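You operate a simulated robot arm through the tools that you are given. There is no shell and no other tool. Be economical: measure what you need, move in short steps, check, and stop when the job is done.

You run a simulated two-armed robot. Do the job below in one go: nothing can be reset, and whatever is moved stays where it is left.

## Task
Take the wheel chock from the white bench and put it on the shelf under the grey bench. Fetch the brass elbow with the largest size on its label from the top of the white stand and set it on top of the blue block there. Put the small coil on the top of the lift table away on the top of the steel cabinet. Take the small carton on the top of the lift table and put it away on the top of the tool chest. Put the 10 mm copper tube from the brown-topped red bench on top of the white case and the 12 mm copper tube on the shelf under the grey bench. Put the white bin from the brown-topped red bench on the white bench. Open the brown bin lid. Do these in any order. Set down upright: wheel chock, brass elbow, small coil.
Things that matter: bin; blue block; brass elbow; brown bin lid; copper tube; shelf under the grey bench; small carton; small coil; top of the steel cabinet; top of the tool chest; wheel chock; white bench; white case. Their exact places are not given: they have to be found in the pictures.

It is judged by the outcome, as a careful person would: the job done as asked, and still so three seconds after it is handed in. It fails if anything else is knocked over, pushed out of place, dropped, spilled or broken. Lids that push on must go on centred and level and be pressed home; caps that screw on are set level and turned clockwise until they are tight.

## Robot
Two 7-joint arms with two-finger grippers on one trunk, on a base that drives. Base frame: it is fixed to the floor where the robot stands at the start and does not move with it; the origin is under the middle of the robot, x ahead of it, y to its left, z up. Lengths are in mm, angles in degrees, forces in N, time in s.
The left shoulder is at the start at [99, 216, 1091], the right one opposite. With the tool pointing down near the work surface each hand reaches from about 100 to 760 mm from the robot's upright axis, wherever it stands, measured 20 degrees to its own side. Places, roughly: bin [750, 1750, 750]; blue block [-6000, -2000, 750]; brass elbow [-5750, -2250, 750]; brown bin lid [-7800, 5200, 600]; copper tube [500, 1000, 750]; shelf under the grey bench [1100, -1500, 300]; small carton (6x10x5 cm) [-5900, -1100, 500]; small coil [-5750, -1250, 500]; top of the steel cabinet (19x42 cm) [-7640, -200, 800]; top of the tool chest [-7800, 7200, 900]; wheel chock (12x8x9 cm) [600, 0, 800]; white bench [700, 0, 800]; white case (16x15x13 cm) [900, 1300, 900]. Payload 3.18 kg a hand.
The tool frame of a hand sits at the grasp point between the pads (the TCP): z along the fingers, y along the line on which they close. The tips reach 30 mm beyond it. The gripper opens to 144 mm. The gripper's body begins 103 mm behind the TCP.
Orientation is told as [roll, pitch, yaw] about the base's x, y, z axes, in that order, counted from this pose: with the fingers straight down and closing along the base's y, the tool's x points along the base's -x, its y along +y and its z along -z.

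## Interface
- The arms move only by the tool arm_command. It takes "left_steps", "right_steps" or both (then of equal length, played together; a hand with none holds still); each is a list of rows, each a list of 7 numbers: the shift along the tool's x, y, z in mm, then the turn, a rotation vector about the tool's x, y, z in degrees, then the opening in per cent of the stroke, from 0 (shut) to 100 (fully open). In form: [[tx, ty, tz, rx, ry, rz, grip], ...]. A call has 1 to 10 rows; each row is the pose to reach, as a shift and turn from the pose commanded when the call began, along the tool's axes at that moment. Each row takes 0.2 s and may step no farther than 50 mm and 8.6 degrees from the row before; otherwise, or with a gripper value out of range, the whole call is refused. A pose out of reach is approached as far as the arm can. The call stops where the force on the tool passes 40 N (or 10 N more than at its start, if that is more) or the arm is blocked; 0.2 s more then pass. Each finger halts on what it meets, pressing with about 39 N; the grip force reading is that of the motor and also rises with nothing between the fingers. The clock runs only during rows and for 0.2 s after the last one: add rows that repeat a pose to give the fingers time. It gives the time, the measured TCP pose, the force on the tool (base axes), the opening and the grip force at its end, in the units of the frame above (readings bear some noise), with the torque about the TCP (base axes, N m) and any sound that the robot's microphone picked up.
- Cameras (640 x 400 px; columns grow to the right, rows downward): "scene" is now at [205.3, 21.8, 1280.5]; the picture's right is [0.24, -0.97, 0.00], its down [-0.53, -0.13, -0.84] and it looks along [0.81, 0.20, -0.55] (base axes); focal length 214 px, centre (320, 200). "left" rides on the left gripper at [76, -16, -143] in its tool frame; the picture's right is [0.21, 0.98, 0.00], its down [-0.84, 0.18, -0.51] and it looks along [-0.50, 0.11, 0.86] (tool axes); focal length 218 px, centre (320, 200). "right" rides on the right gripper at [76, 16, -143] in its tool frame; the picture's right is [-0.21, 0.98, 0.00], its down [-0.84, -0.18, -0.51] and it looks along [-0.50, -0.11, 0.86] (tool axes); focal length 218 px, centre (320, 200).
- camera(camera): a new picture of that camera. It takes no simulated time.
- move_column(by): slides the trunk up (or, below 0, down) by that many mm; the arms and the scene camera ride with it, the base frame stays. It gives what a move gives, with no picture.
- drive_base(legs): drives the robot by 1 to 6 legs, each [ahead, left, turn to the left] in mm, mm and degrees, along the robot's own axes; the way and the turn of a leg run together, so that a leg with both is an arc; at most 1500 mm and 180 degrees a leg. The arms and the cameras ride along, it lands a little off, and it stops where it bumps. It gives what a move gives.
- head_to(pan, tilt): turns the head with the scene camera to pan (to the left, within 80 degrees either way) and tilt (down, from -29 to 69), counted from straight ahead of the robot. It gives what a move gives.
- probe_pixels(camera, pixels): for up to 12 pixels [column, row] of the newest picture of that camera ("zoom" is the newest enlarged one), the place [x, y, z] in the base frame of the surface seen there, good to about 3 mm. It takes no simulated time.
- inspect(camera, box): a new picture of the part [left, top, right, bottom] of that camera's present view, enlarged. It takes no simulated time.
- hand_in(): hands the job in; it is judged then, once.

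Go step by step. Measure first, check grasps and placings, and put right what went wrong. The budget is 145 turns and 190 pictures, counting those below and the enlarged ones. Unless the task says otherwise, let go and move clear before handing in.

The tools are called as name(argument=value, ...) on one line, values as JSON. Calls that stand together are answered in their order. arm_command: Moves the arms, as the interface text tells. Its arguments: {"type":"object","properties":{"left_steps":{"type":"array"},"right_steps":{"type":"array"}},"required":[]} The other tools are called the same way: move_column (by) slides the trunk up or down; drive_base (legs) drives the base; head_to (pan, tilt) turns the head that bears the scene camera; camera (camera) takes a picture; probe_pixels (camera, pixels) gives the place of the surface under pixels of a picture; inspect (camera, box) takes an enlarged picture of a part of a camera's view; hand_in () hands the job in.

At the start:

```text
t: 0.0
left_tcp_pos: [400.8, 291.9, 1144.9]
left_tcp_rot: [-0.1, 0.0, 0.1]
left_wrist_force: [0.4, 0.1, -0.9]
left_moment: [-0.01, -0.03, -0.01]
left_width: 143.9
left_grip_force: 0.0
right_tcp_pos: [401.7, -121.2, 1086.9]
right_tcp_rot: [0.0, 0.1, 0.0]
right_wrist_force: [0.0, -1.0, -0.4]
right_moment: [0.0, -0.01, 0.01]
right_width: 144.0
right_grip_force: 0.0
trunk travel left (down, up): [-175.0, 194.0]
robot x, y, heading: [1.9, -1.5, -0.2]
head pan, tilt: [13.7, 33.1]
```

scene: 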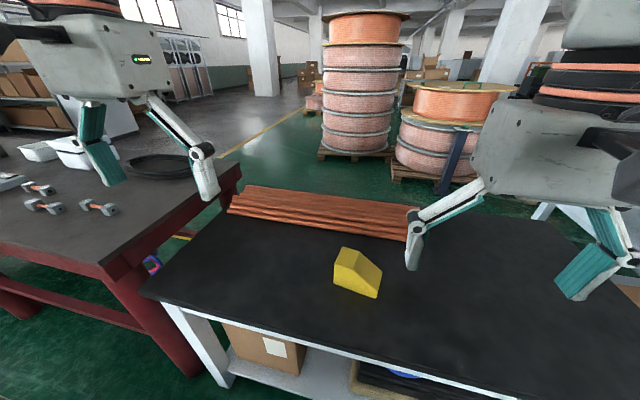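
right: 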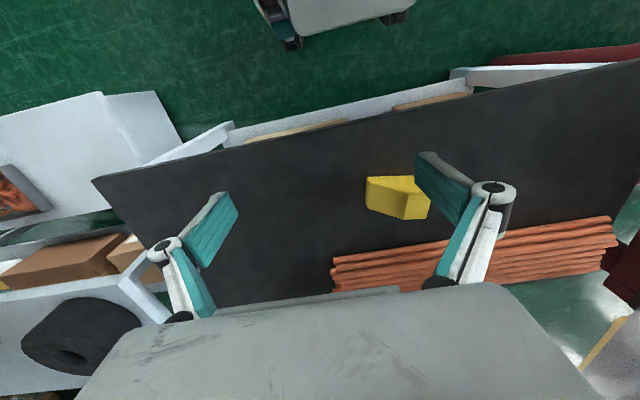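
left: 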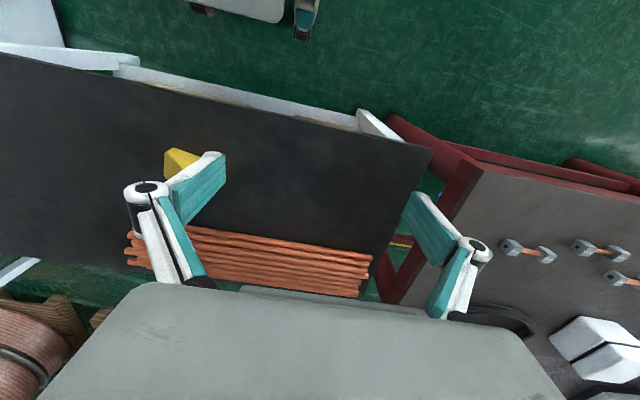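

The yellow chock is seen at scene (358,272) on the white bench with the black top. I measure it and look around to the left and right.

probe_pixels(camera="scene", pixels=[[347, 252], [368, 256], [336, 275], [335, 287], [376, 297], [382, 270], [360, 275], [200, 290], [410, 340], [300, 205], [100, 208], [45, 208]])

inspect(camera="scene", box=[300, 220, 420, 320])

head_to(pan=-55, tilt=35)

camera(camera="scene")

```text
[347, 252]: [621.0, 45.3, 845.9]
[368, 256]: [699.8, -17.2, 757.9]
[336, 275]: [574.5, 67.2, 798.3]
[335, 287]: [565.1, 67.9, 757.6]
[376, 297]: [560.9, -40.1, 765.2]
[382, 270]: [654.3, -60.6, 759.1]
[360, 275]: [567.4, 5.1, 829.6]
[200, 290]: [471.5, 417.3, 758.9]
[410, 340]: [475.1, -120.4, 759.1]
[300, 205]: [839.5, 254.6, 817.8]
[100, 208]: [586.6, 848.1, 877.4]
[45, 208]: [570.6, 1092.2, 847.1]
```

```text
4.00 times, centred on (360, 270) of scene
```

zoom: 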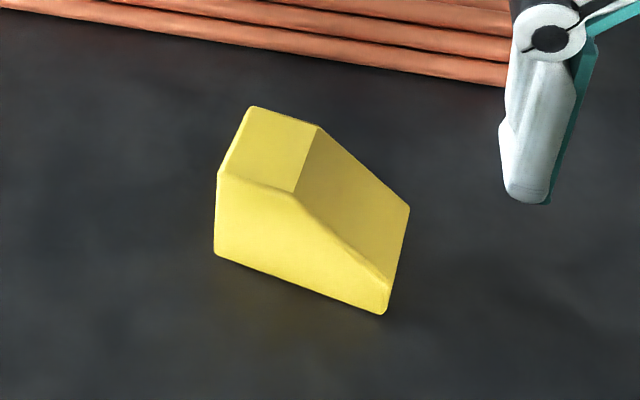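

```text
t: 1.4
left_tcp_pos: [400.6, 292.3, 1144.9]
left_tcp_rot: [0.0, -0.1, 0.0]
left_wrist_force: [-0.4, 0.5, 0.2]
left_moment: [0.0, -0.03, 0.0]
left_width: 143.8
left_grip_force: 0.0
right_tcp_pos: [400.3, -121.7, 1086.5]
right_tcp_rot: [0.0, 0.0, 0.0]
right_wrist_force: [0.3, -0.2, 0.9]
right_moment: [-0.01, -0.01, 0.0]
right_width: 143.9
right_grip_force: 0.1
trunk travel left (down, up): [-175.0, 194.0]
robot x, y, heading: [2.4, 1.1, -0.1]
head pan, tilt: [-55.0, 35.0]
```

```text
185 pictures are left
```

scene: 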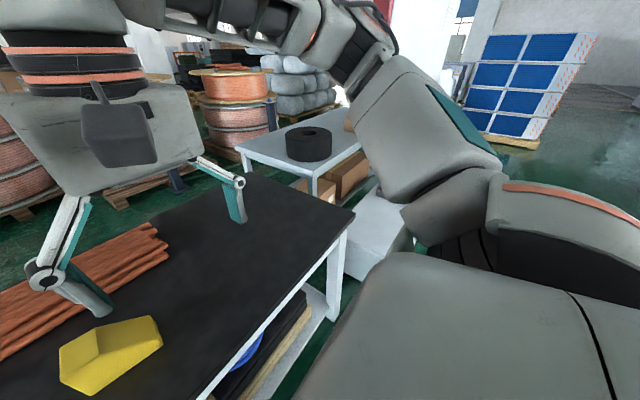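

Chock's near edge lies along y; I probe its corners in the zoom, then look at the red bench on the left.

probe_pixels(camera="zoom", pixels=[[250, 110], [316, 128], [294, 188], [222, 178], [219, 245], [380, 305], [402, 210], [385, 280]])

head_to(pan=60, tilt=30)

camera(camera="scene")

camera(camera="right")

```text
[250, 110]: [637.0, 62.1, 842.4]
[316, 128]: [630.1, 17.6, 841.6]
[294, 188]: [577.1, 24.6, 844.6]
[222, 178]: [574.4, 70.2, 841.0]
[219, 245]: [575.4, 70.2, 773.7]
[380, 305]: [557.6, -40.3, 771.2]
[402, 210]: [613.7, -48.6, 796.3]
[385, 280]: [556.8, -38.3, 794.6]
```

```text
t: 3.3
left_tcp_pos: [400.5, 291.6, 1143.7]
left_tcp_rot: [0.1, 0.0, 0.0]
left_wrist_force: [-0.3, -0.5, 0.1]
left_moment: [0.0, -0.02, 0.05]
left_width: 143.8
left_grip_force: 0.0
right_tcp_pos: [401.1, -121.6, 1087.5]
right_tcp_rot: [0.0, 0.0, 0.0]
right_wrist_force: [0.4, 0.1, -0.7]
right_moment: [0.0, 0.03, -0.01]
right_width: 144.1
right_grip_force: 0.2
trunk travel left (down, up): [-175.0, 194.0]
robot x, y, heading: [2.4, -3.0, -0.0]
head pan, tilt: [60.0, 30.0]
```

```text
184 pictures are left
```

scene: 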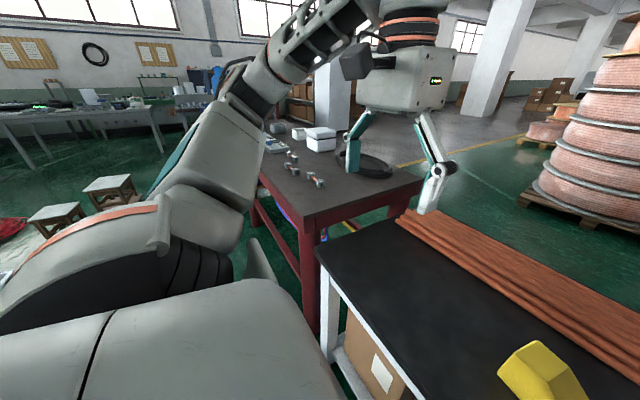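

```text
183 pictures are left
```

right: 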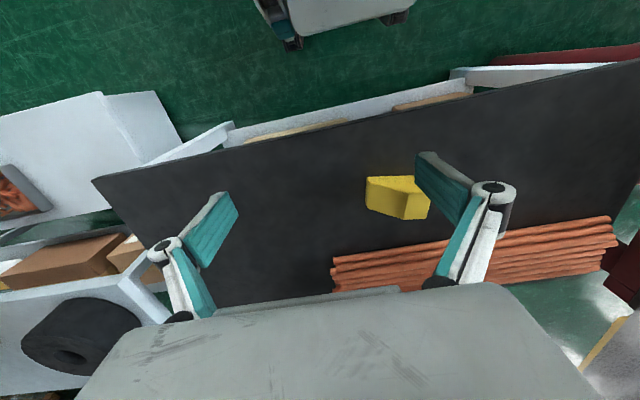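

The chock is turned about -8.5°. Before choosing a grasp I need the geometry of the grey bench's shelf: probing right picture around (70,260), (60,140).

probe_pixels(camera="right", pixels=[[80, 258], [20, 330], [150, 330], [55, 150], [150, 120], [10, 300], [50, 225], [120, 262], [150, 370], [190, 135], [20, 270], [15, 190]])

head_to(pan=-40, tilt=15)

camera(camera="scene")

inspect(camera="scene", box=[160, 100, 480, 300])

```text
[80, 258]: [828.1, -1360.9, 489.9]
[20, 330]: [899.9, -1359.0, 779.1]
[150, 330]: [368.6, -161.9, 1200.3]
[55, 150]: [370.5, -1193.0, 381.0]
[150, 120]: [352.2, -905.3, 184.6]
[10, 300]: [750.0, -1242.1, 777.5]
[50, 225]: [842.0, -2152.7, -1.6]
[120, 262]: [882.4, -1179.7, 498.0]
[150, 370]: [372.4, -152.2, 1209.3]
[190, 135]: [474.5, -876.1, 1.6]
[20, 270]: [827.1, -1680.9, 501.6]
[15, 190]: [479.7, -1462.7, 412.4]
```

```text
t: 5.1
left_tcp_pos: [400.8, 292.4, 1144.6]
left_tcp_rot: [0.0, 0.0, 0.0]
left_wrist_force: [-0.2, 0.5, -0.3]
left_moment: [0.03, 0.0, 0.0]
left_width: 144.0
left_grip_force: 0.1
right_tcp_pos: [401.1, -121.0, 1087.5]
right_tcp_rot: [0.1, 0.0, 0.0]
right_wrist_force: [-0.1, -0.6, 0.2]
right_moment: [-0.01, 0.0, 0.02]
right_width: 144.1
right_grip_force: 0.1
trunk travel left (down, up): [-175.0, 194.0]
robot x, y, heading: [-0.8, -1.0, -0.0]
head pan, tilt: [-40.0, 15.0]
```

```text
182 pictures are left
```

scene: 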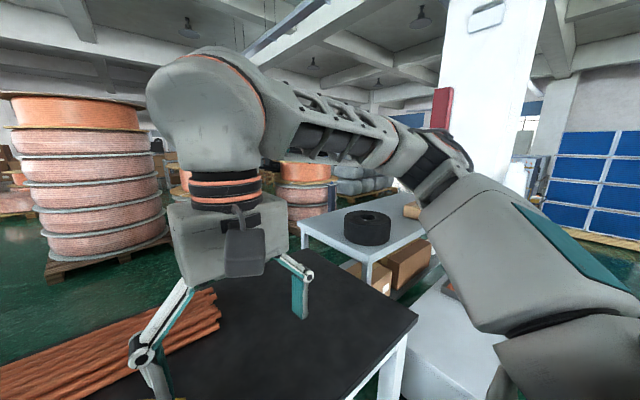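

```text
2.00 times, centred on (320, 200) of scene
```

zoom: 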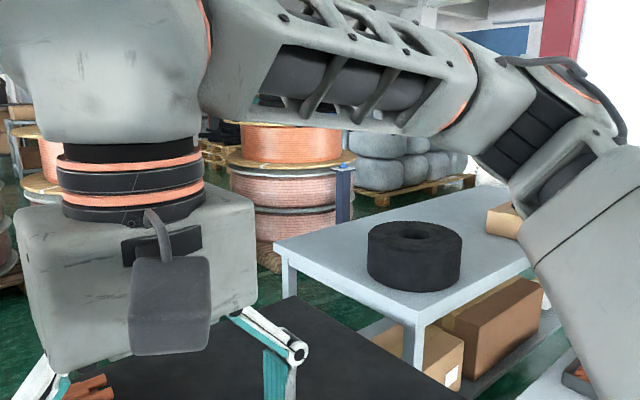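

The grey bench top is at z≈778, with cartons on a shelf below and roughly 440 mm of clearance. I grip the chock with the right hand tilted 45° from its slope side, so that it can later be slid onto the shelf; first yaw and approach.

arm_command(right_steps=[[-19, 6, 9, 0, 0, -8.15, 100], [-38, 12, 18, 0, 0, -16.3, 100], [-57, 18, 27, 0, 0, -24.45, 100], [-75, 24, 36, 0, 0, -32.6, 100], [-94, 30, 45, 0, 0, -40.75, 100], [-112, 36, 54, 0, 0, -48.9, 100], [-131, 42, 63, 0, 0, -57.05, 100], [-150, 48, 72, 0, 0, -65.2, 100], [-168, 54, 80, 0, 0, -73.35, 100], [-187, 60, 87, 0, 0, -81.5, 100]])

arm_command(right_steps=[[0, 0, 20, 0, -7.5, 0, 100], [0, 0, 40, 0, -15, 0, 100], [0, 0, 60, 0, -22.5, 0, 100], [0, 0, 80, 0, -30, 0, 100], [0, 0, 95, 0, -37.5, 0, 100], [0, 0, 105, 0, -45, 0, 100], [0, 0, 105, 0, -45, 0, 100]])

camera(camera="right")

```text
t: 7.3
left_tcp_pos: [399.5, 295.5, 1144.3]
left_tcp_rot: [-0.4, -0.1, 0.1]
left_wrist_force: [-0.1, 1.5, -0.3]
left_moment: [-0.16, -0.07, -0.03]
left_width: 143.9
left_grip_force: 0.0
right_tcp_pos: [533.3, -44.8, 997.6]
right_tcp_rot: [-6.2, -18.1, 52.3]
right_wrist_force: [0.9, 1.9, 0.6]
right_moment: [-0.25, 0.05, -0.04]
right_width: 143.9
right_grip_force: 0.0
right hand out of reach, approached as far as the arm can: row 5, 6, 7, 8, 9, 10
trunk travel left (down, up): [-175.0, 194.0]
robot x, y, heading: [-2.0, -1.2, 0.1]
head pan, tilt: [-40.0, 15.0]
```

```text
t: 8.9
left_tcp_pos: [398.9, 290.9, 1144.4]
left_tcp_rot: [0.0, -0.1, 0.0]
left_wrist_force: [0.3, -0.1, 1.4]
left_moment: [-0.08, -0.12, 0.02]
left_width: 144.1
left_grip_force: 0.1
right_tcp_pos: [568.2, -28.2, 919.0]
right_tcp_rot: [-16.5, -62.5, 66.3]
right_wrist_force: [-1.1, 0.2, -7.0]
right_moment: [0.63, -0.55, -0.11]
right_width: 144.0
right_grip_force: 0.1
right hand out of reach, approached as far as the arm can: row 6, 7
trunk travel left (down, up): [-175.0, 194.0]
robot x, y, heading: [0.1, -1.7, -0.0]
head pan, tilt: [-40.0, 15.0]
```

```text
180 pictures are left
```

right: 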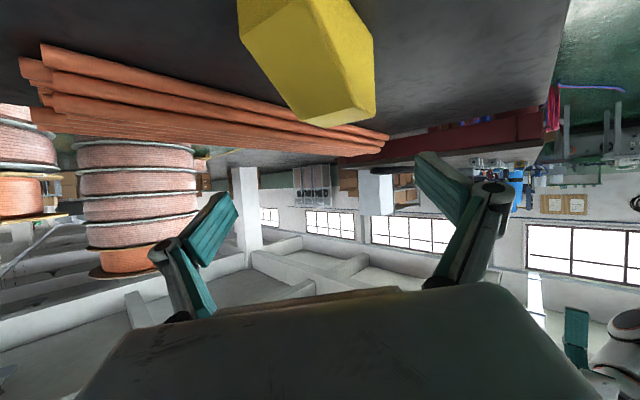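

Yaw +80 is beyond the right wrist here. I move the base right and turn it left ~30° so the leaned grasp comes naturally.

drive_base(legs=[[0, -350, 0], [0, 0, 35]])

head_to(pan=0, tilt=50)

camera(camera="scene")

```text
t: 14.2
left_tcp_pos: [160.3, 119.2, 1144.6]
left_tcp_rot: [0.0, 0.0, 35.0]
left_wrist_force: [-0.1, 0.3, -0.3]
left_moment: [-0.05, -0.02, 0.0]
left_width: 144.1
left_grip_force: 0.2
right_tcp_pos: [475.5, -49.7, 899.8]
right_tcp_rot: [-11.3, -61.5, 96.9]
right_wrist_force: [0.2, -0.5, 0.5]
right_moment: [0.0, 0.0, 0.03]
right_width: 143.8
right_grip_force: 0.0
trunk travel left (down, up): [-175.0, 194.0]
robot x, y, heading: [-0.1, -348.3, 35.1]
head pan, tilt: [-40.0, 15.0]
```

```text
t: 15.3
left_tcp_pos: [159.9, 119.3, 1144.5]
left_tcp_rot: [0.0, 0.0, 35.1]
left_wrist_force: [0.1, 0.1, -0.9]
left_moment: [-0.01, 0.0, 0.02]
left_width: 144.0
left_grip_force: 0.0
right_tcp_pos: [475.2, -48.9, 899.9]
right_tcp_rot: [-11.3, -61.6, 96.9]
right_wrist_force: [-0.6, 0.2, 0.4]
right_moment: [0.0, -0.02, -0.02]
right_width: 144.1
right_grip_force: 0.1
trunk travel left (down, up): [-175.0, 194.0]
robot x, y, heading: [-3.0, -349.5, 34.9]
head pan, tilt: [0.0, 50.0]
```

```text
179 pictures are left
```

scene: 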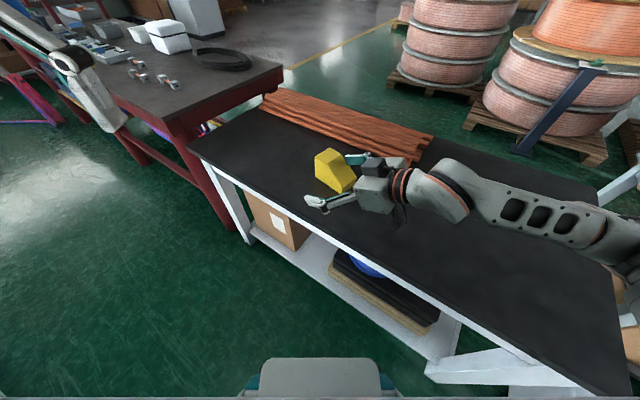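

There is room before the bench. I step the base slightly ahead and right.

drive_base(legs=[[60, -100, 0]])

```text
t: 16.9
left_tcp_pos: [263.8, 73.1, 1145.8]
left_tcp_rot: [0.0, -0.1, 35.1]
left_wrist_force: [-0.4, 0.6, 0.1]
left_moment: [-0.02, 0.0, 0.03]
left_width: 143.9
left_grip_force: 0.1
right_tcp_pos: [577.9, -94.8, 900.7]
right_tcp_rot: [-11.5, -61.6, 96.9]
right_wrist_force: [0.8, 0.6, 0.3]
right_moment: [0.03, 0.0, -0.01]
right_width: 143.8
right_grip_force: 0.1
trunk travel left (down, up): [-175.0, 194.0]
robot x, y, heading: [98.9, -391.9, 35.2]
head pan, tilt: [0.0, 50.0]
stopped in leg 1: the robot was blocked; the commanded pose is now the measured one
```

Blocked lightly at (99,-392), fine. Now I rotate the hand to the exact leaned grasp orientation (0,-45,81.5).

arm_command(right_steps=[[0, 0, 0, 0.3, 5.8, 2.5, 100], [0, 0, 0, 0.7, 11.5, 5, 100], [0, 0, 0, 1, 17.3, 7.5, 100], [0, 0, 0, 1, 17.3, 7.5, 100]])

camera(camera="right")

```text
t: 17.9
left_tcp_pos: [263.6, 73.0, 1145.2]
left_tcp_rot: [0.0, -0.1, 35.0]
left_wrist_force: [-1.0, -0.1, -0.1]
left_moment: [0.02, 0.01, -0.01]
left_width: 143.9
left_grip_force: 0.0
right_tcp_pos: [577.8, -96.0, 898.6]
right_tcp_rot: [0.2, -45.0, 81.5]
right_wrist_force: [-0.3, -0.7, 0.1]
right_moment: [-0.02, -0.01, 0.0]
right_width: 144.1
right_grip_force: 0.0
trunk travel left (down, up): [-175.0, 194.0]
robot x, y, heading: [108.6, -393.4, 35.0]
head pan, tilt: [0.0, 50.0]
```

```text
178 pictures are left
```

right: 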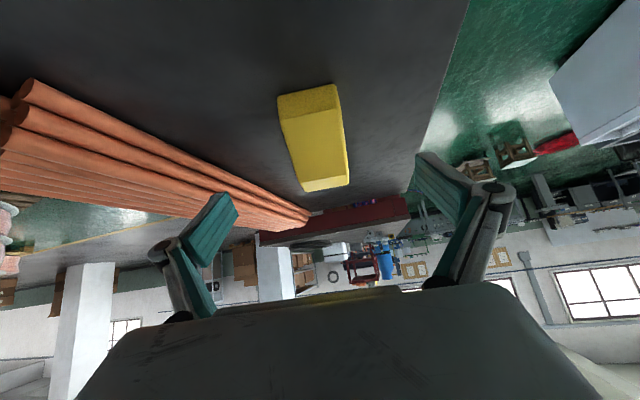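

Orientation reached. I confirm the chock's position by probing this picture.

probe_pixels(camera="right", pixels=[[283, 100], [333, 88], [302, 186], [345, 180], [285, 125], [341, 113], [312, 150], [308, 100]])

```text
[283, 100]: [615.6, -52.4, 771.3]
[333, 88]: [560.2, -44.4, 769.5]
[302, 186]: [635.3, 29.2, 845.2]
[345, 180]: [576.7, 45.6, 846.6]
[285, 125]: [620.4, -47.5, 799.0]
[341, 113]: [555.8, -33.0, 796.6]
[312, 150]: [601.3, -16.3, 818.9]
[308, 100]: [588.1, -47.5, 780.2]
```

Chock centre line passes (603,25). I advance along the fingers and close.

arm_command(right_steps=[[-10, -4, 30, 0, 0, 0, 100], [-20, -7.4, 65, 0, 0, 0, 100], [-20, -7.4, 100, 0, 0, 0, 100], [-20, -7.4, 130, 0, 0, 0, 100], [-20, -7.4, 155, 0, 0, 0, 100], [-20, -7.4, 155, 0, 0, 0, 60], [-20, -7.4, 155, 0, 0, 0, 35], [-20, -7.4, 155, 0, 0, 0, 25], [-20, -7.4, 155, 0, 0, 0, 25]])

camera(camera="right")

```text
t: 19.9
left_tcp_pos: [263.8, 74.1, 1144.5]
left_tcp_rot: [0.0, 0.0, 35.1]
left_wrist_force: [1.3, 1.2, 0.2]
left_moment: [-0.01, 0.0, -0.01]
left_width: 144.1
left_grip_force: 0.0
right_tcp_pos: [603.6, 25.5, 803.9]
right_tcp_rot: [0.1, -45.1, 81.5]
right_wrist_force: [0.3, 0.6, -0.5]
right_moment: [0.19, 0.05, -0.04]
right_width: 69.5
right_grip_force: 39.0
trunk travel left (down, up): [-175.0, 194.0]
robot x, y, heading: [102.2, -393.5, 35.1]
head pan, tilt: [0.0, 50.0]
```

```text
177 pictures are left
```

right: 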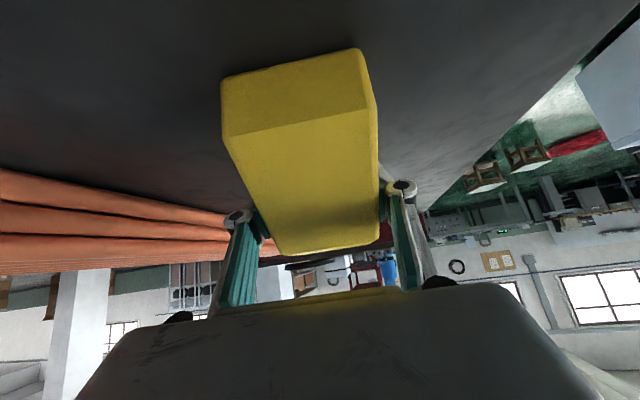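

Gripped at 69.5 mm. Lift, then back off and turn to head 0, and look at the grey bench.

arm_command(right_steps=[[-30, 0, -30, 0, 0, 0, 25], [-60, 0, -60, 0, 0, 0, 25], [-92, 0, -92, 0, 0, 0, 25], [-106, 0, -106, 0, 0, 0, 25]])

drive_base(legs=[[-250, 0, 0], [0, 0, -65]])

head_to(pan=-15, tilt=30)

camera(camera="scene")

```text
t: 20.9
left_tcp_pos: [264.4, 73.2, 1145.0]
left_tcp_rot: [0.0, 0.0, 35.1]
left_wrist_force: [1.2, 0.8, -0.2]
left_moment: [0.01, 0.01, -0.02]
left_width: 144.1
left_grip_force: 0.0
right_tcp_pos: [603.5, 26.7, 953.9]
right_tcp_rot: [0.2, -45.1, 81.5]
right_wrist_force: [0.3, 0.9, 0.3]
right_moment: [0.0, -0.01, -0.02]
right_width: 36.0
right_grip_force: 0.0
trunk travel left (down, up): [-175.0, 194.0]
robot x, y, heading: [106.7, -395.8, 35.1]
head pan, tilt: [0.0, 50.0]
```

```text
t: 25.6
left_tcp_pos: [390.9, -486.1, 1144.1]
left_tcp_rot: [-0.1, 0.0, -30.0]
left_wrist_force: [0.1, 0.2, 0.6]
left_moment: [0.04, 0.02, 0.01]
left_width: 143.9
left_grip_force: 0.0
right_tcp_pos: [492.5, -815.7, 955.6]
right_tcp_rot: [0.2, -45.1, 16.5]
right_wrist_force: [0.0, 0.0, 0.8]
right_moment: [0.02, 0.01, -0.03]
right_width: 35.9
right_grip_force: 0.0
trunk travel left (down, up): [-175.0, 194.0]
robot x, y, heading: [-99.5, -543.5, -30.1]
head pan, tilt: [0.0, 50.0]
```

```text
t: 26.4
left_tcp_pos: [391.3, -486.0, 1145.6]
left_tcp_rot: [0.0, 0.0, -29.9]
left_wrist_force: [-0.1, 0.3, -0.3]
left_moment: [-0.02, -0.02, 0.0]
left_width: 144.2
left_grip_force: 0.0
right_tcp_pos: [492.6, -816.5, 953.1]
right_tcp_rot: [0.0, -45.2, 16.5]
right_wrist_force: [0.6, 0.5, -0.2]
right_moment: [0.03, 0.01, 0.01]
right_width: 36.0
right_grip_force: 0.0
trunk travel left (down, up): [-175.0, 194.0]
robot x, y, heading: [-99.1, -538.5, -29.9]
head pan, tilt: [-15.0, 30.0]
```

```text
176 pictures are left
```

scene: 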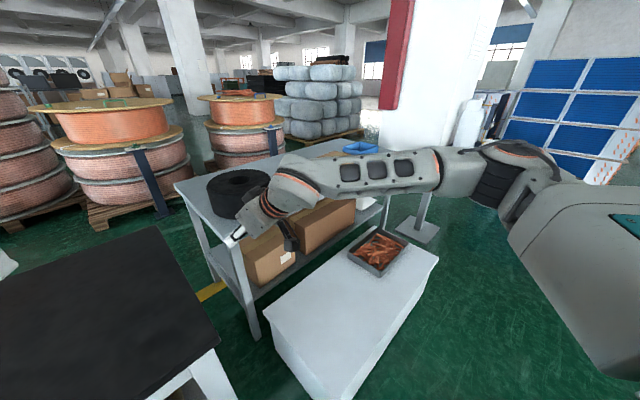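

The fingers read 36 mm and no force: the chock slipped out on lifting. I look for it on the white bench.

head_to(pan=65, tilt=30)

camera(camera="scene")

```text
t: 27.9
left_tcp_pos: [391.4, -486.3, 1143.3]
left_tcp_rot: [0.0, 0.0, -30.0]
left_wrist_force: [-0.2, 0.0, 0.0]
left_moment: [-0.02, 0.01, 0.01]
left_width: 144.1
left_grip_force: 0.0
right_tcp_pos: [493.2, -816.9, 954.3]
right_tcp_rot: [0.1, -44.9, 16.6]
right_wrist_force: [-0.1, -0.6, 0.7]
right_moment: [0.01, 0.01, 0.02]
right_width: 36.2
right_grip_force: 0.1
trunk travel left (down, up): [-175.0, 194.0]
robot x, y, heading: [-102.7, -537.5, -29.9]
head pan, tilt: [65.0, 30.0]
```

```text
175 pictures are left
```

scene: 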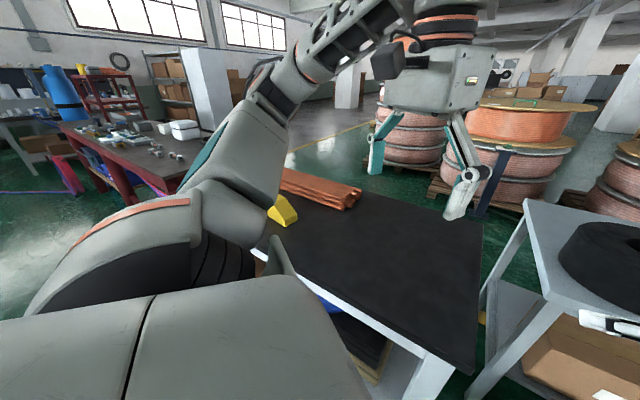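

The chock still stands upright at (282,212). I drive back the same way and regrip, fully shut command and a slow lift.

drive_base(legs=[[0, 0, 65], [245, 0, 0]])

arm_command(right_steps=[[0, 0, 0, 0, 0, 0, 60], [0, 0, 0, 0, 0, 0, 100], [0, 0, 0, 0, 0, 0, 100]])

camera(camera="right")

```text
t: 32.6
left_tcp_pos: [260.0, 72.2, 1143.4]
left_tcp_rot: [0.1, 0.0, 35.2]
left_wrist_force: [0.0, 0.0, -0.8]
left_moment: [0.01, 0.07, 0.05]
left_width: 144.1
left_grip_force: 0.1
right_tcp_pos: [601.5, 26.7, 954.0]
right_tcp_rot: [0.2, -45.2, 81.7]
right_wrist_force: [0.8, 0.2, -0.7]
right_moment: [-0.01, 0.03, 0.01]
right_width: 36.2
right_grip_force: 0.0
trunk travel left (down, up): [-175.0, 194.0]
robot x, y, heading: [99.1, -397.0, 35.2]
head pan, tilt: [65.0, 30.0]
```

```text
t: 33.4
left_tcp_pos: [258.2, 70.2, 1145.6]
left_tcp_rot: [-0.1, 0.0, 35.2]
left_wrist_force: [0.0, -0.1, 0.2]
left_moment: [0.01, 0.03, 0.02]
left_width: 144.0
left_grip_force: 0.2
right_tcp_pos: [601.2, 25.6, 954.1]
right_tcp_rot: [0.1, -45.2, 81.7]
right_wrist_force: [0.9, 0.4, -0.1]
right_moment: [0.02, 0.0, -0.04]
right_width: 143.8
right_grip_force: 0.0
trunk travel left (down, up): [-175.0, 194.0]
robot x, y, heading: [98.1, -395.2, 35.4]
head pan, tilt: [65.0, 30.0]
```

```text
174 pictures are left
```

right: 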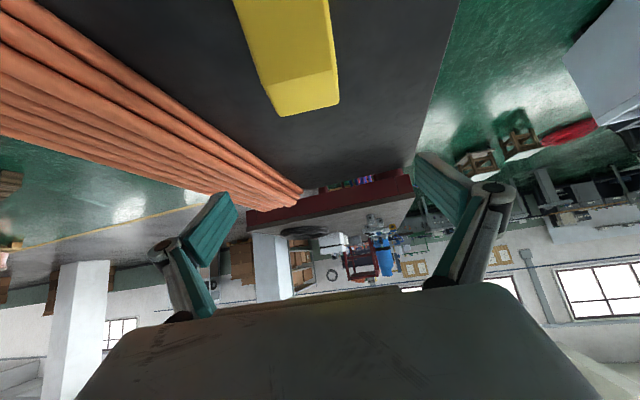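

probe_pixels(camera="right", pixels=[[281, 115], [338, 101], [268, 85], [330, 70], [240, 10], [325, 5], [305, 95], [290, 40]])

```text
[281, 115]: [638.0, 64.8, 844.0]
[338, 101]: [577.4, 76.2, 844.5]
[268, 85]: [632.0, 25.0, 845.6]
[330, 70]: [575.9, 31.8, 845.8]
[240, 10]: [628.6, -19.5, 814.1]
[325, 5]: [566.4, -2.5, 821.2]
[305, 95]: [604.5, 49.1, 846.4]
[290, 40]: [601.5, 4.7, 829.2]
```

Chock unmoved. I descend a bit deeper, close fully, and lift slowly.

arm_command(right_steps=[[30, -1, 34, 0, 0, 0, 100], [60, -2, 68, 0, 0, 0, 100], [85, -2.6, 96, 0, 0, 0, 100], [104, -2.6, 118, 0, 0, 0, 100], [104, -2.6, 118, 0, 0, 0, 60], [104, -2.6, 118, 0, 0, 0, 30], [104, -2.6, 118, 0, 0, 0, 0], [104, -2.6, 118, 0, 0, 0, 0], [104, -2.6, 118, 0, 0, 0, 0]])

arm_command(right_steps=[[-2, 0, -2, 0, 0, 0, 0], [-4, 0, -4, 0, 0, 0, 0], [-7, 0, -7, 0, 0, 0, 0], [-10, 0, -10, 0, 0, 0, 0], [-13, 0, -13, 0, 0, 0, 0], [-16, 0, -16, 0, 0, 0, 0]])

camera(camera="right")

```text
t: 35.4
left_tcp_pos: [259.6, 72.5, 1145.1]
left_tcp_rot: [0.0, -0.1, 35.3]
left_wrist_force: [0.4, 0.6, -0.6]
left_moment: [0.01, -0.01, -0.01]
left_width: 144.3
left_grip_force: 0.0
right_tcp_pos: [604.3, 35.0, 797.9]
right_tcp_rot: [0.1, -45.1, 81.7]
right_wrist_force: [0.0, 0.4, -0.1]
right_moment: [0.11, -0.14, 0.01]
right_width: 69.4
right_grip_force: 38.2
trunk travel left (down, up): [-175.0, 194.0]
robot x, y, heading: [100.3, -395.0, 35.4]
head pan, tilt: [65.0, 30.0]
```

```text
t: 36.8
left_tcp_pos: [259.5, 71.7, 1143.5]
left_tcp_rot: [0.0, 0.0, 35.2]
left_wrist_force: [0.0, 0.4, -0.2]
left_moment: [-0.01, 0.01, -0.04]
left_width: 144.1
left_grip_force: 0.0
right_tcp_pos: [604.2, 35.5, 819.0]
right_tcp_rot: [0.0, -45.1, 81.7]
right_wrist_force: [0.1, -0.2, -2.8]
right_moment: [0.03, -0.01, -0.01]
right_width: 69.3
right_grip_force: 39.0
trunk travel left (down, up): [-175.0, 194.0]
robot x, y, heading: [97.9, -392.6, 35.2]
head pan, tilt: [65.0, 30.0]
```

```text
173 pictures are left
```

right: 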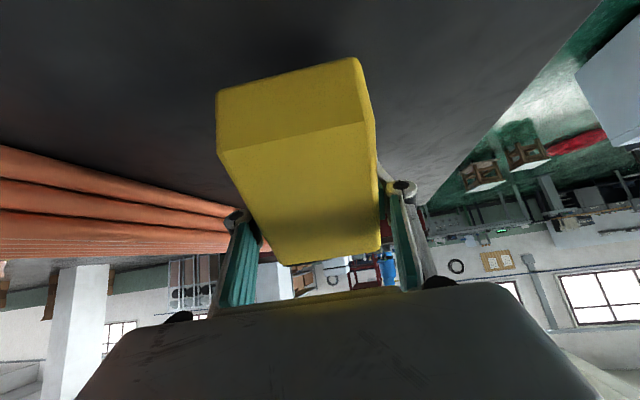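

Held now (−2.8 N, 69.3 mm). I lift further at a gentle pace.

arm_command(right_steps=[[-5, 0, -5, 0, 0, 0, 0], [-12, 0, -12, 0, 0, 0, 0], [-20, 0, -20, 0, 0, 0, 0], [-30, 0, -30, 0, 0, 0, 0], [-40, 0, -40, 0, 0, 0, 0], [-50, 0, -50, 0, 0, 0, 0], [-60, 0, -60, 0, 0, 0, 0], [-68, 0, -68, 0, 0, 0, 0], [-74, 0, -74, 0, 0, 0, 0], [-78, 0, -78, 0, 0, 0, 0]])

drive_base(legs=[[-250, 0, 0], [0, 0, -65]])

head_to(pan=10, tilt=40)

camera(camera="scene")

```text
t: 39.0
left_tcp_pos: [259.7, 72.1, 1143.2]
left_tcp_rot: [0.0, 0.0, 35.3]
left_wrist_force: [0.3, -0.5, 0.0]
left_moment: [-0.01, 0.0, 0.0]
left_width: 144.0
left_grip_force: 0.2
right_tcp_pos: [604.2, 34.9, 930.6]
right_tcp_rot: [0.0, -45.1, 81.7]
right_wrist_force: [0.4, -0.1, -3.2]
right_moment: [0.04, -0.01, 0.0]
right_width: 69.2
right_grip_force: 38.7
trunk travel left (down, up): [-175.0, 194.0]
robot x, y, heading: [101.9, -394.6, 35.2]
head pan, tilt: [65.0, 30.0]
```

```text
t: 43.7
left_tcp_pos: [386.0, -485.9, 1144.6]
left_tcp_rot: [0.0, 0.1, -29.4]
left_wrist_force: [-1.4, -0.1, 0.0]
left_moment: [0.0, -0.02, -0.05]
left_width: 143.9
left_grip_force: 0.0
right_tcp_pos: [501.1, -815.4, 930.4]
right_tcp_rot: [0.2, -45.1, 16.9]
right_wrist_force: [0.0, -0.6, -3.5]
right_moment: [0.0, -0.05, 0.0]
right_width: 69.2
right_grip_force: 38.7
trunk travel left (down, up): [-175.0, 194.0]
robot x, y, heading: [-104.2, -542.3, -29.7]
head pan, tilt: [65.0, 30.0]
```

```text
t: 44.9
left_tcp_pos: [385.5, -484.6, 1143.0]
left_tcp_rot: [0.0, -0.1, -29.6]
left_wrist_force: [-0.4, 0.7, 0.0]
left_moment: [0.01, 0.0, -0.03]
left_width: 144.1
left_grip_force: 0.0
right_tcp_pos: [500.4, -812.9, 929.7]
right_tcp_rot: [0.1, -45.1, 17.0]
right_wrist_force: [-0.1, -0.4, -3.9]
right_moment: [0.01, -0.04, -0.03]
right_width: 68.9
right_grip_force: 38.9
trunk travel left (down, up): [-175.0, 194.0]
robot x, y, heading: [-108.0, -543.2, -29.5]
head pan, tilt: [10.0, 40.0]
```

```text
172 pictures are left
```

scene: 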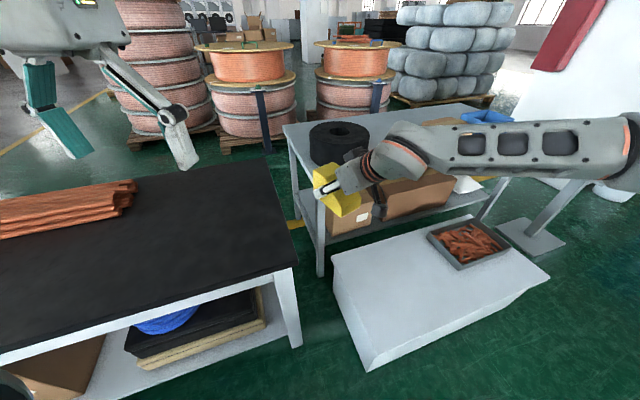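

The chock is held and the shelf is visible. I probe the shelf strip, cartons, legs and the white box.

probe_pixels(camera="scene", pixels=[[360, 235], [430, 213], [470, 200], [470, 185], [365, 222], [410, 213], [450, 200], [495, 195], [320, 265], [335, 260], [545, 275], [365, 360]])

inspect(camera="scene", box=[270, 90, 590, 290])

```text
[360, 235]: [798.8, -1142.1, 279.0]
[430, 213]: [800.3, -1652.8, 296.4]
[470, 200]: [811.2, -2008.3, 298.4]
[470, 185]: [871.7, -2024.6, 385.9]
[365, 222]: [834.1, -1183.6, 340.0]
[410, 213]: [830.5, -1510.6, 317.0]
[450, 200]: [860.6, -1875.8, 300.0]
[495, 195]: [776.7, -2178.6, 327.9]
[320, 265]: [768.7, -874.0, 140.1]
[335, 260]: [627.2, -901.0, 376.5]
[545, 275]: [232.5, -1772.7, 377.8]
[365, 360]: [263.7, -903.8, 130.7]
```

```text
2.00 times, centred on (430, 190) of scene
```

zoom: 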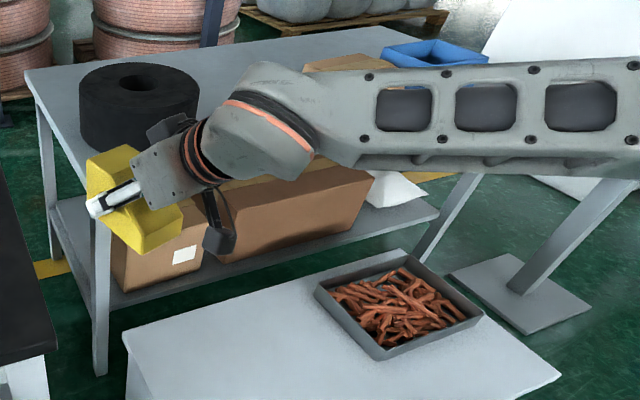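

The strip before the cartons is only ~40 mm deep; free spots may be at the left end or around y≈-1900. I probe both and the slanted stand.

probe_pixels(camera="zoom", pixels=[[75, 235], [85, 258], [118, 250], [125, 280], [360, 215], [380, 215], [420, 212], [385, 195], [455, 275], [540, 320], [520, 275], [590, 195]])

head_to(pan=-25, tilt=35)

camera(camera="scene")

```text
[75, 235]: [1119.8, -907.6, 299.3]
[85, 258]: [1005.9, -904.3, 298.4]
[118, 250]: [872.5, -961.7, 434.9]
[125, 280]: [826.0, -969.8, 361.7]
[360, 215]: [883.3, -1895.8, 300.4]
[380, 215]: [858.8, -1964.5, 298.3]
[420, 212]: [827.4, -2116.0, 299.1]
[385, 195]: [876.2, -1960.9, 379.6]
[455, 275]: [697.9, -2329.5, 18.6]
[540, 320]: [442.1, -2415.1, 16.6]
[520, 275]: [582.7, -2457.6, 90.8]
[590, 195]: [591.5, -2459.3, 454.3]
```

```text
t: 45.9
left_tcp_pos: [386.1, -485.6, 1143.2]
left_tcp_rot: [-0.1, 0.0, -29.4]
left_wrist_force: [0.6, 0.2, -0.3]
left_moment: [-0.01, 0.01, 0.02]
left_width: 144.1
left_grip_force: 0.1
right_tcp_pos: [500.9, -812.6, 930.5]
right_tcp_rot: [0.2, -45.1, 17.0]
right_wrist_force: [0.9, 0.3, -3.1]
right_moment: [0.06, -0.02, 0.01]
right_width: 69.2
right_grip_force: 38.2
trunk travel left (down, up): [-175.0, 194.0]
robot x, y, heading: [-106.4, -543.1, -29.5]
head pan, tilt: [-25.0, 35.0]
```

```text
170 pictures are left
```

scene: 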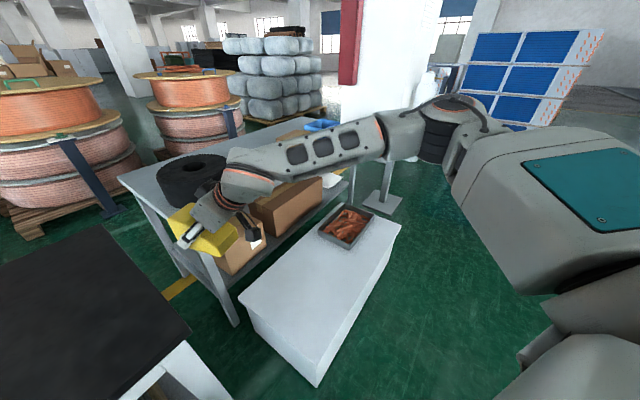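

The left end is too narrow; the right end (y≈-1870..-2120) is free. I drive around the white crate to there.

drive_base(legs=[[0, 0, 29.5], [-40, -1450, 0], [100, -80, 0]])

head_to(pan=5, tilt=45)

camera(camera="scene")

```text
t: 61.2
left_tcp_pos: [351.0, -1784.7, 1144.2]
left_tcp_rot: [-0.1, 0.0, -0.5]
left_wrist_force: [0.3, -0.3, -0.7]
left_moment: [0.03, 0.04, -0.02]
left_width: 144.1
left_grip_force: 0.0
right_tcp_pos: [606.9, -2015.3, 930.5]
right_tcp_rot: [0.3, -45.1, 45.9]
right_wrist_force: [0.4, -0.8, -2.8]
right_moment: [0.02, 0.01, 0.0]
right_width: 69.4
right_grip_force: 39.0
trunk travel left (down, up): [-175.0, 194.0]
robot x, y, heading: [-54.9, -2069.9, -0.7]
head pan, tilt: [-25.0, 35.0]
```

```text
t: 62.2
left_tcp_pos: [350.3, -1783.5, 1144.3]
left_tcp_rot: [0.1, 0.1, -0.6]
left_wrist_force: [0.2, 0.1, -0.1]
left_moment: [0.01, 0.03, -0.01]
left_width: 144.1
left_grip_force: 0.0
right_tcp_pos: [608.4, -2016.7, 929.3]
right_tcp_rot: [0.2, -45.1, 45.9]
right_wrist_force: [1.2, 0.0, -3.0]
right_moment: [0.01, -0.03, -0.03]
right_width: 69.4
right_grip_force: 38.9
trunk travel left (down, up): [-175.0, 194.0]
robot x, y, heading: [-53.2, -2073.4, -0.5]
head pan, tilt: [5.0, 45.0]
```

```text
169 pictures are left
```

scene: 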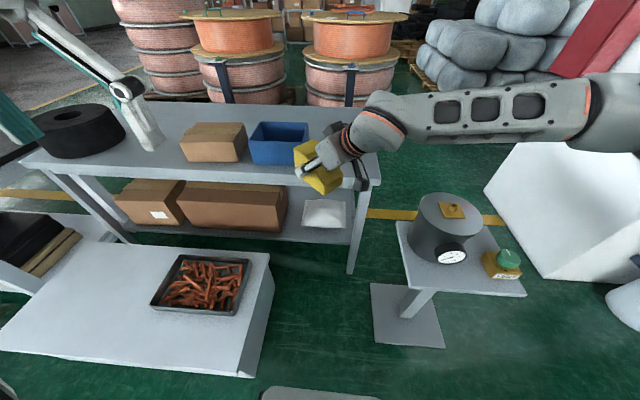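

The shelf's right part shows free space beside the white packet at (325,213). I probe its limits.

inspect(camera="scene", box=[180, 150, 400, 288])

probe_pixels(camera="scene", pixels=[[278, 229], [292, 230], [304, 222], [342, 228], [304, 202], [344, 203], [294, 190], [352, 242], [268, 260], [240, 375], [392, 345], [310, 395]])

```text
2.90 times, centred on (290, 219) of scene
```

zoom: 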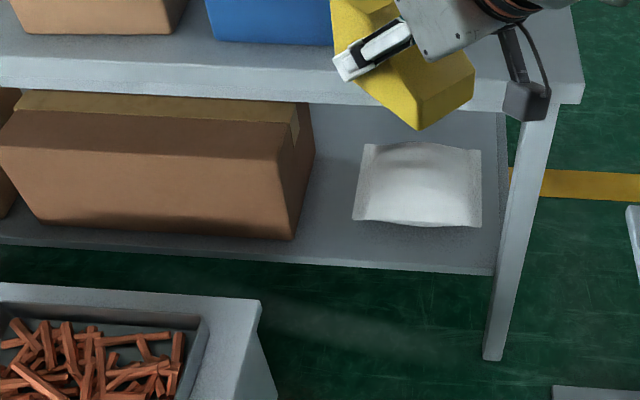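

```text
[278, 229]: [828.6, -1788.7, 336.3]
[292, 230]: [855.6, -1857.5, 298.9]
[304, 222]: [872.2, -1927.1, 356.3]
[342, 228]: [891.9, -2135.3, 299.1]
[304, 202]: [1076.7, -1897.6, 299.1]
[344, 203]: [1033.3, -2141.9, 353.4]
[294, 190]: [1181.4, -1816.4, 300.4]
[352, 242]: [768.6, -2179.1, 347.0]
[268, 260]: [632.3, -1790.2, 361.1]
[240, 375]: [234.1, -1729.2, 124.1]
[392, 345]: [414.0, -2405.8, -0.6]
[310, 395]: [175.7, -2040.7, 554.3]
```

I measure precisely the gap between carton and white bag and the front strip.

probe_pixels(camera="zoom", pixels=[[290, 232], [298, 225], [312, 165], [303, 240], [318, 160], [352, 215], [362, 150], [357, 222], [400, 228], [475, 230], [330, 262], [480, 271]])

```text
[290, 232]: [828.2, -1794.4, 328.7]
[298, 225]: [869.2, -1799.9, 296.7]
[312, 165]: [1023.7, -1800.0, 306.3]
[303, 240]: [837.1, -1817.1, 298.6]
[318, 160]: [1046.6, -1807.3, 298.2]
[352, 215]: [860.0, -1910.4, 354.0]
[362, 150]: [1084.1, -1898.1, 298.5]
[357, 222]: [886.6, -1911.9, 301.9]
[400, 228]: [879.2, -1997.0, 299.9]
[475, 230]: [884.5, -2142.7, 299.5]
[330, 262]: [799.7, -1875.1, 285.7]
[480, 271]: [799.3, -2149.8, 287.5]
```

The gap between carton (y≈-1799) and bag (y≈-1910) is ~110 mm, enough for the 70 mm wide chock. I turn left 35° and move to a stance from which the right arm can reach in with fingers pointing +x, lowering the trunk.

drive_base(legs=[[0, 0, 35], [125, -157, 0]])

move_column(by=-175)

camera(camera="scene")

```text
t: 65.8
left_tcp_pos: [266.3, -1665.4, 1143.7]
left_tcp_rot: [0.0, 0.0, 34.6]
left_wrist_force: [-0.3, 0.1, -0.1]
left_moment: [0.02, -0.03, 0.0]
left_width: 144.0
left_grip_force: 0.0
right_tcp_pos: [610.5, -1705.1, 929.5]
right_tcp_rot: [0.1, -45.1, 81.0]
right_wrist_force: [-0.6, 0.4, -3.6]
right_moment: [0.03, -0.02, -0.01]
right_width: 69.4
right_grip_force: 39.2
trunk travel left (down, up): [-175.0, 194.0]
robot x, y, heading: [103.1, -2134.0, 34.9]
head pan, tilt: [5.0, 45.0]
```

```text
t: 67.8
left_tcp_pos: [273.8, -1660.6, 959.6]
left_tcp_rot: [0.0, 2.9, 34.5]
left_wrist_force: [-0.4, 0.0, 0.9]
left_moment: [0.0, -0.04, -0.03]
left_width: 143.9
left_grip_force: 0.1
right_tcp_pos: [610.6, -1705.3, 757.5]
right_tcp_rot: [0.0, -45.2, 81.1]
right_wrist_force: [-0.2, 0.9, -3.0]
right_moment: [0.02, -0.02, -0.03]
right_width: 69.5
right_grip_force: 39.1
trunk travel left (down, up): [0.0, 369.0]
robot x, y, heading: [100.9, -2132.2, 34.8]
head pan, tilt: [5.0, 45.0]
```

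```text
167 pictures are left
```

scene: 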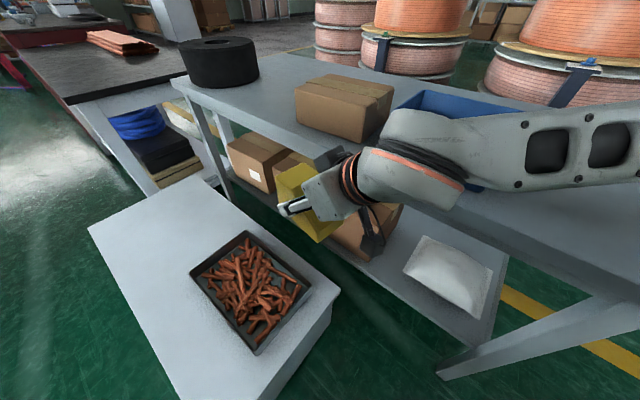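

The forearm looks near the bench top; I probe its location before moving the hand.

probe_pixels(camera="scene", pixels=[[440, 130], [540, 140], [430, 195], [600, 140], [480, 185], [335, 200], [375, 240]])

```text
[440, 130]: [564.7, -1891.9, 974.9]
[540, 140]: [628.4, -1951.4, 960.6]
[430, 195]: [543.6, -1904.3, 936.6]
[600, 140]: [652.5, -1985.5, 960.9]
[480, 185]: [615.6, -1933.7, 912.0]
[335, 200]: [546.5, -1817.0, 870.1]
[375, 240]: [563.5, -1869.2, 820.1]
```

Arm is at z>900, clear. I swing the hand to point +x and come to (640,-1860,650).

arm_command(right_steps=[[18, -5, -3, 5.7, 0, 5.7, 0], [36, -11, -6, 11.4, 0, 11.4, 0], [54, -16, -9, 17.1, 0, 17.1, 0], [72, -21.5, -12, 22.9, 0, 22.9, 0], [90, -27, -15, 28.6, 0, 28.6, 0], [108, -32, -18, 34.3, 0, 34.3, 0], [126, -38, -21, 40, 0, 40, 0], [144, -43, -24, 45.8, 0, 45.8, 0], [162, -48.5, -26, 51.5, 0, 51.5, 0], [181, -54, -29, 57.3, 0, 57.3, 0]])

camera(camera="scene")

```text
t: 70.0
left_tcp_pos: [274.3, -1659.1, 958.5]
left_tcp_rot: [0.0, 2.9, 34.6]
left_wrist_force: [-0.6, -0.1, -0.1]
left_moment: [0.0, 0.01, 0.0]
left_width: 143.7
left_grip_force: 0.0
right_tcp_pos: [641.8, -1860.0, 649.2]
right_tcp_rot: [0.5, -44.7, -0.6]
right_wrist_force: [0.0, 0.0, -2.1]
right_moment: [0.06, -0.02, 0.0]
right_width: 69.4
right_grip_force: 39.0
trunk travel left (down, up): [0.0, 369.0]
robot x, y, heading: [103.2, -2129.6, 34.6]
head pan, tilt: [5.0, 45.0]
```

```text
166 pictures are left
```

scene: 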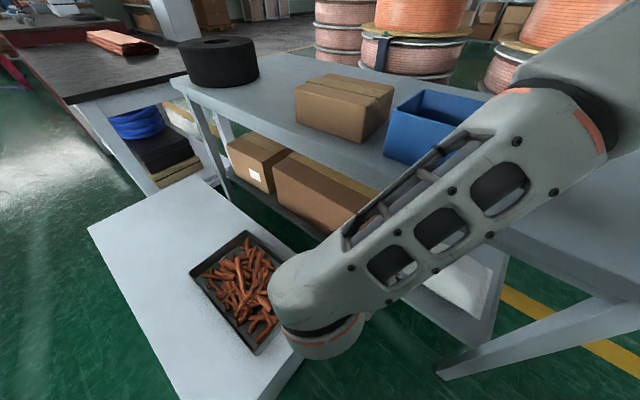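

Now lower in front of the shelf to (650,-1854,400).

arm_command(right_steps=[[22, 1, 23, 0, 0, 0, 0], [47, 2, 49, 0, 0, 0, 0], [72, 4, 76, 0, 0, 0, 0], [97, 6, 103, 0, 0, 0, 0], [122, 6, 130, 0, 0, 0, 0], [147, 6, 157, 0, 0, 0, 0], [170, 6, 182, 0, 0, 0, 0], [170, 6, 182, 0, 0, 0, 0]])

camera(camera="scene")

camera(camera="right")

```text
t: 70.8
left_tcp_pos: [274.9, -1659.9, 958.0]
left_tcp_rot: [-0.1, 3.0, 34.6]
left_wrist_force: [0.2, -0.3, 0.2]
left_moment: [0.0, -0.04, -0.01]
left_width: 143.9
left_grip_force: 0.0
right_tcp_pos: [693.9, -1868.9, 574.0]
right_tcp_rot: [5.7, -42.7, -13.0]
right_wrist_force: [-0.4, 0.2, -2.5]
right_moment: [-0.01, 0.01, -0.01]
right_width: 69.2
right_grip_force: 39.4
trunk travel left (down, up): [0.0, 369.0]
robot x, y, heading: [104.3, -2130.2, 34.7]
head pan, tilt: [5.0, 45.0]
stopped in row 3 (right hand): the arm was blocked; the commanded pose is now the measured one
```

```text
165 pictures are left
```

scene: 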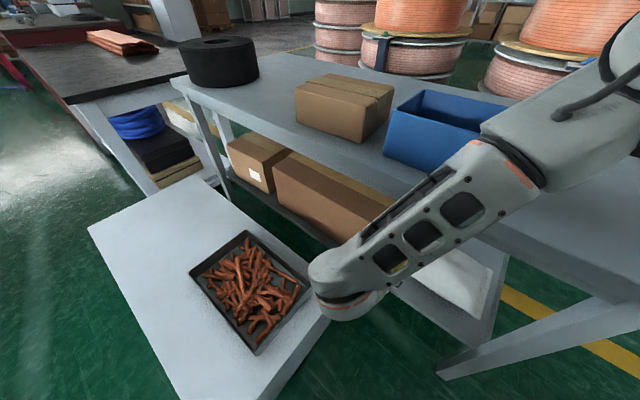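

```text
164 pictures are left
```

right: 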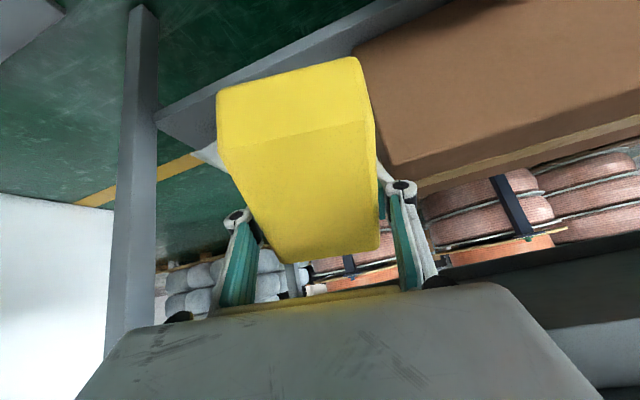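

The arm was blocked, likely the elbow on the bench top. I probe the elbow.

probe_pixels(camera="scene", pixels=[[500, 140], [560, 130], [600, 60], [590, 170], [540, 180], [420, 240], [345, 290], [500, 200]])

```text
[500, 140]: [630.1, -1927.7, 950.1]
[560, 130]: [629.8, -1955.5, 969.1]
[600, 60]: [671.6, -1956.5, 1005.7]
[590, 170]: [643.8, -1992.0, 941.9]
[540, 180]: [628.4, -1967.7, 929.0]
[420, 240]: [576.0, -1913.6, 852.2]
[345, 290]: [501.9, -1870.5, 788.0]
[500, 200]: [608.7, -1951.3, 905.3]
```

The elbow is folded awkwardly: from here the right arm is unsuited, while the left shoulder lines up with the gap. I back off, raise, set the chock on the grey bench top's free right part and regrasp it with the left hand.

drive_base(legs=[[-200, 0, 0]])

move_column(by=300)

drive_base(legs=[[0, 0, -34.6]])

camera(camera="scene")

```text
t: 72.4
left_tcp_pos: [110.3, -1771.5, 958.3]
left_tcp_rot: [-0.1, 3.0, 34.8]
left_wrist_force: [1.2, 0.0, 0.4]
left_moment: [0.03, -0.04, 0.01]
left_width: 144.1
left_grip_force: 0.1
right_tcp_pos: [530.8, -1979.0, 574.0]
right_tcp_rot: [6.1, -42.8, -12.9]
right_wrist_force: [-0.8, -0.4, -2.8]
right_moment: [0.01, 0.0, 0.04]
right_width: 69.0
right_grip_force: 38.9
trunk travel left (down, up): [0.0, 369.0]
robot x, y, heading: [-63.2, -2245.2, 35.1]
head pan, tilt: [5.0, 45.0]
```

```text
t: 75.4
left_tcp_pos: [110.4, -1770.8, 1257.0]
left_tcp_rot: [-0.1, 3.1, 34.8]
left_wrist_force: [0.7, 0.1, -0.4]
left_moment: [0.01, 0.03, -0.02]
left_width: 143.9
left_grip_force: 0.0
right_tcp_pos: [531.4, -1977.4, 874.2]
right_tcp_rot: [5.8, -42.7, -12.8]
right_wrist_force: [-0.1, -0.1, -3.1]
right_moment: [-0.01, -0.04, 0.04]
right_width: 69.5
right_grip_force: 39.7
trunk travel left (down, up): [-300.0, 69.0]
robot x, y, heading: [-61.1, -2240.3, 34.9]
head pan, tilt: [5.0, 45.0]
```

```text
t: 77.5
left_tcp_pos: [349.1, -1952.2, 1259.3]
left_tcp_rot: [0.0, 3.1, 0.2]
left_wrist_force: [0.2, -0.1, -0.1]
left_moment: [0.03, -0.01, -0.01]
left_width: 143.9
left_grip_force: 0.0
right_tcp_pos: [578.7, -2361.1, 875.3]
right_tcp_rot: [5.9, -42.7, -47.5]
right_wrist_force: [0.3, -0.2, -3.8]
right_moment: [-0.02, 0.01, -0.02]
right_width: 69.3
right_grip_force: 38.3
trunk travel left (down, up): [-300.0, 69.0]
robot x, y, heading: [-60.4, -2245.2, 0.1]
head pan, tilt: [5.0, 45.0]
```

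```text
163 pictures are left
```

scene: 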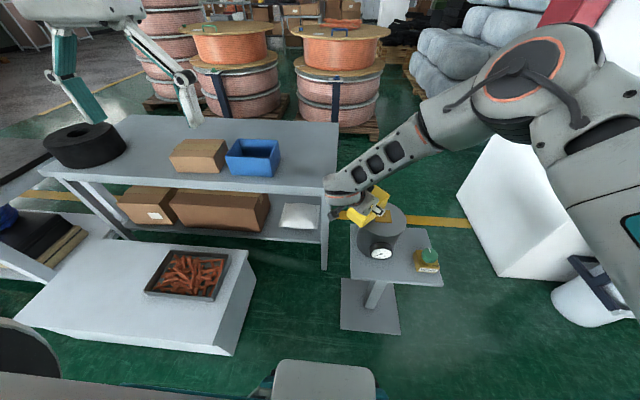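

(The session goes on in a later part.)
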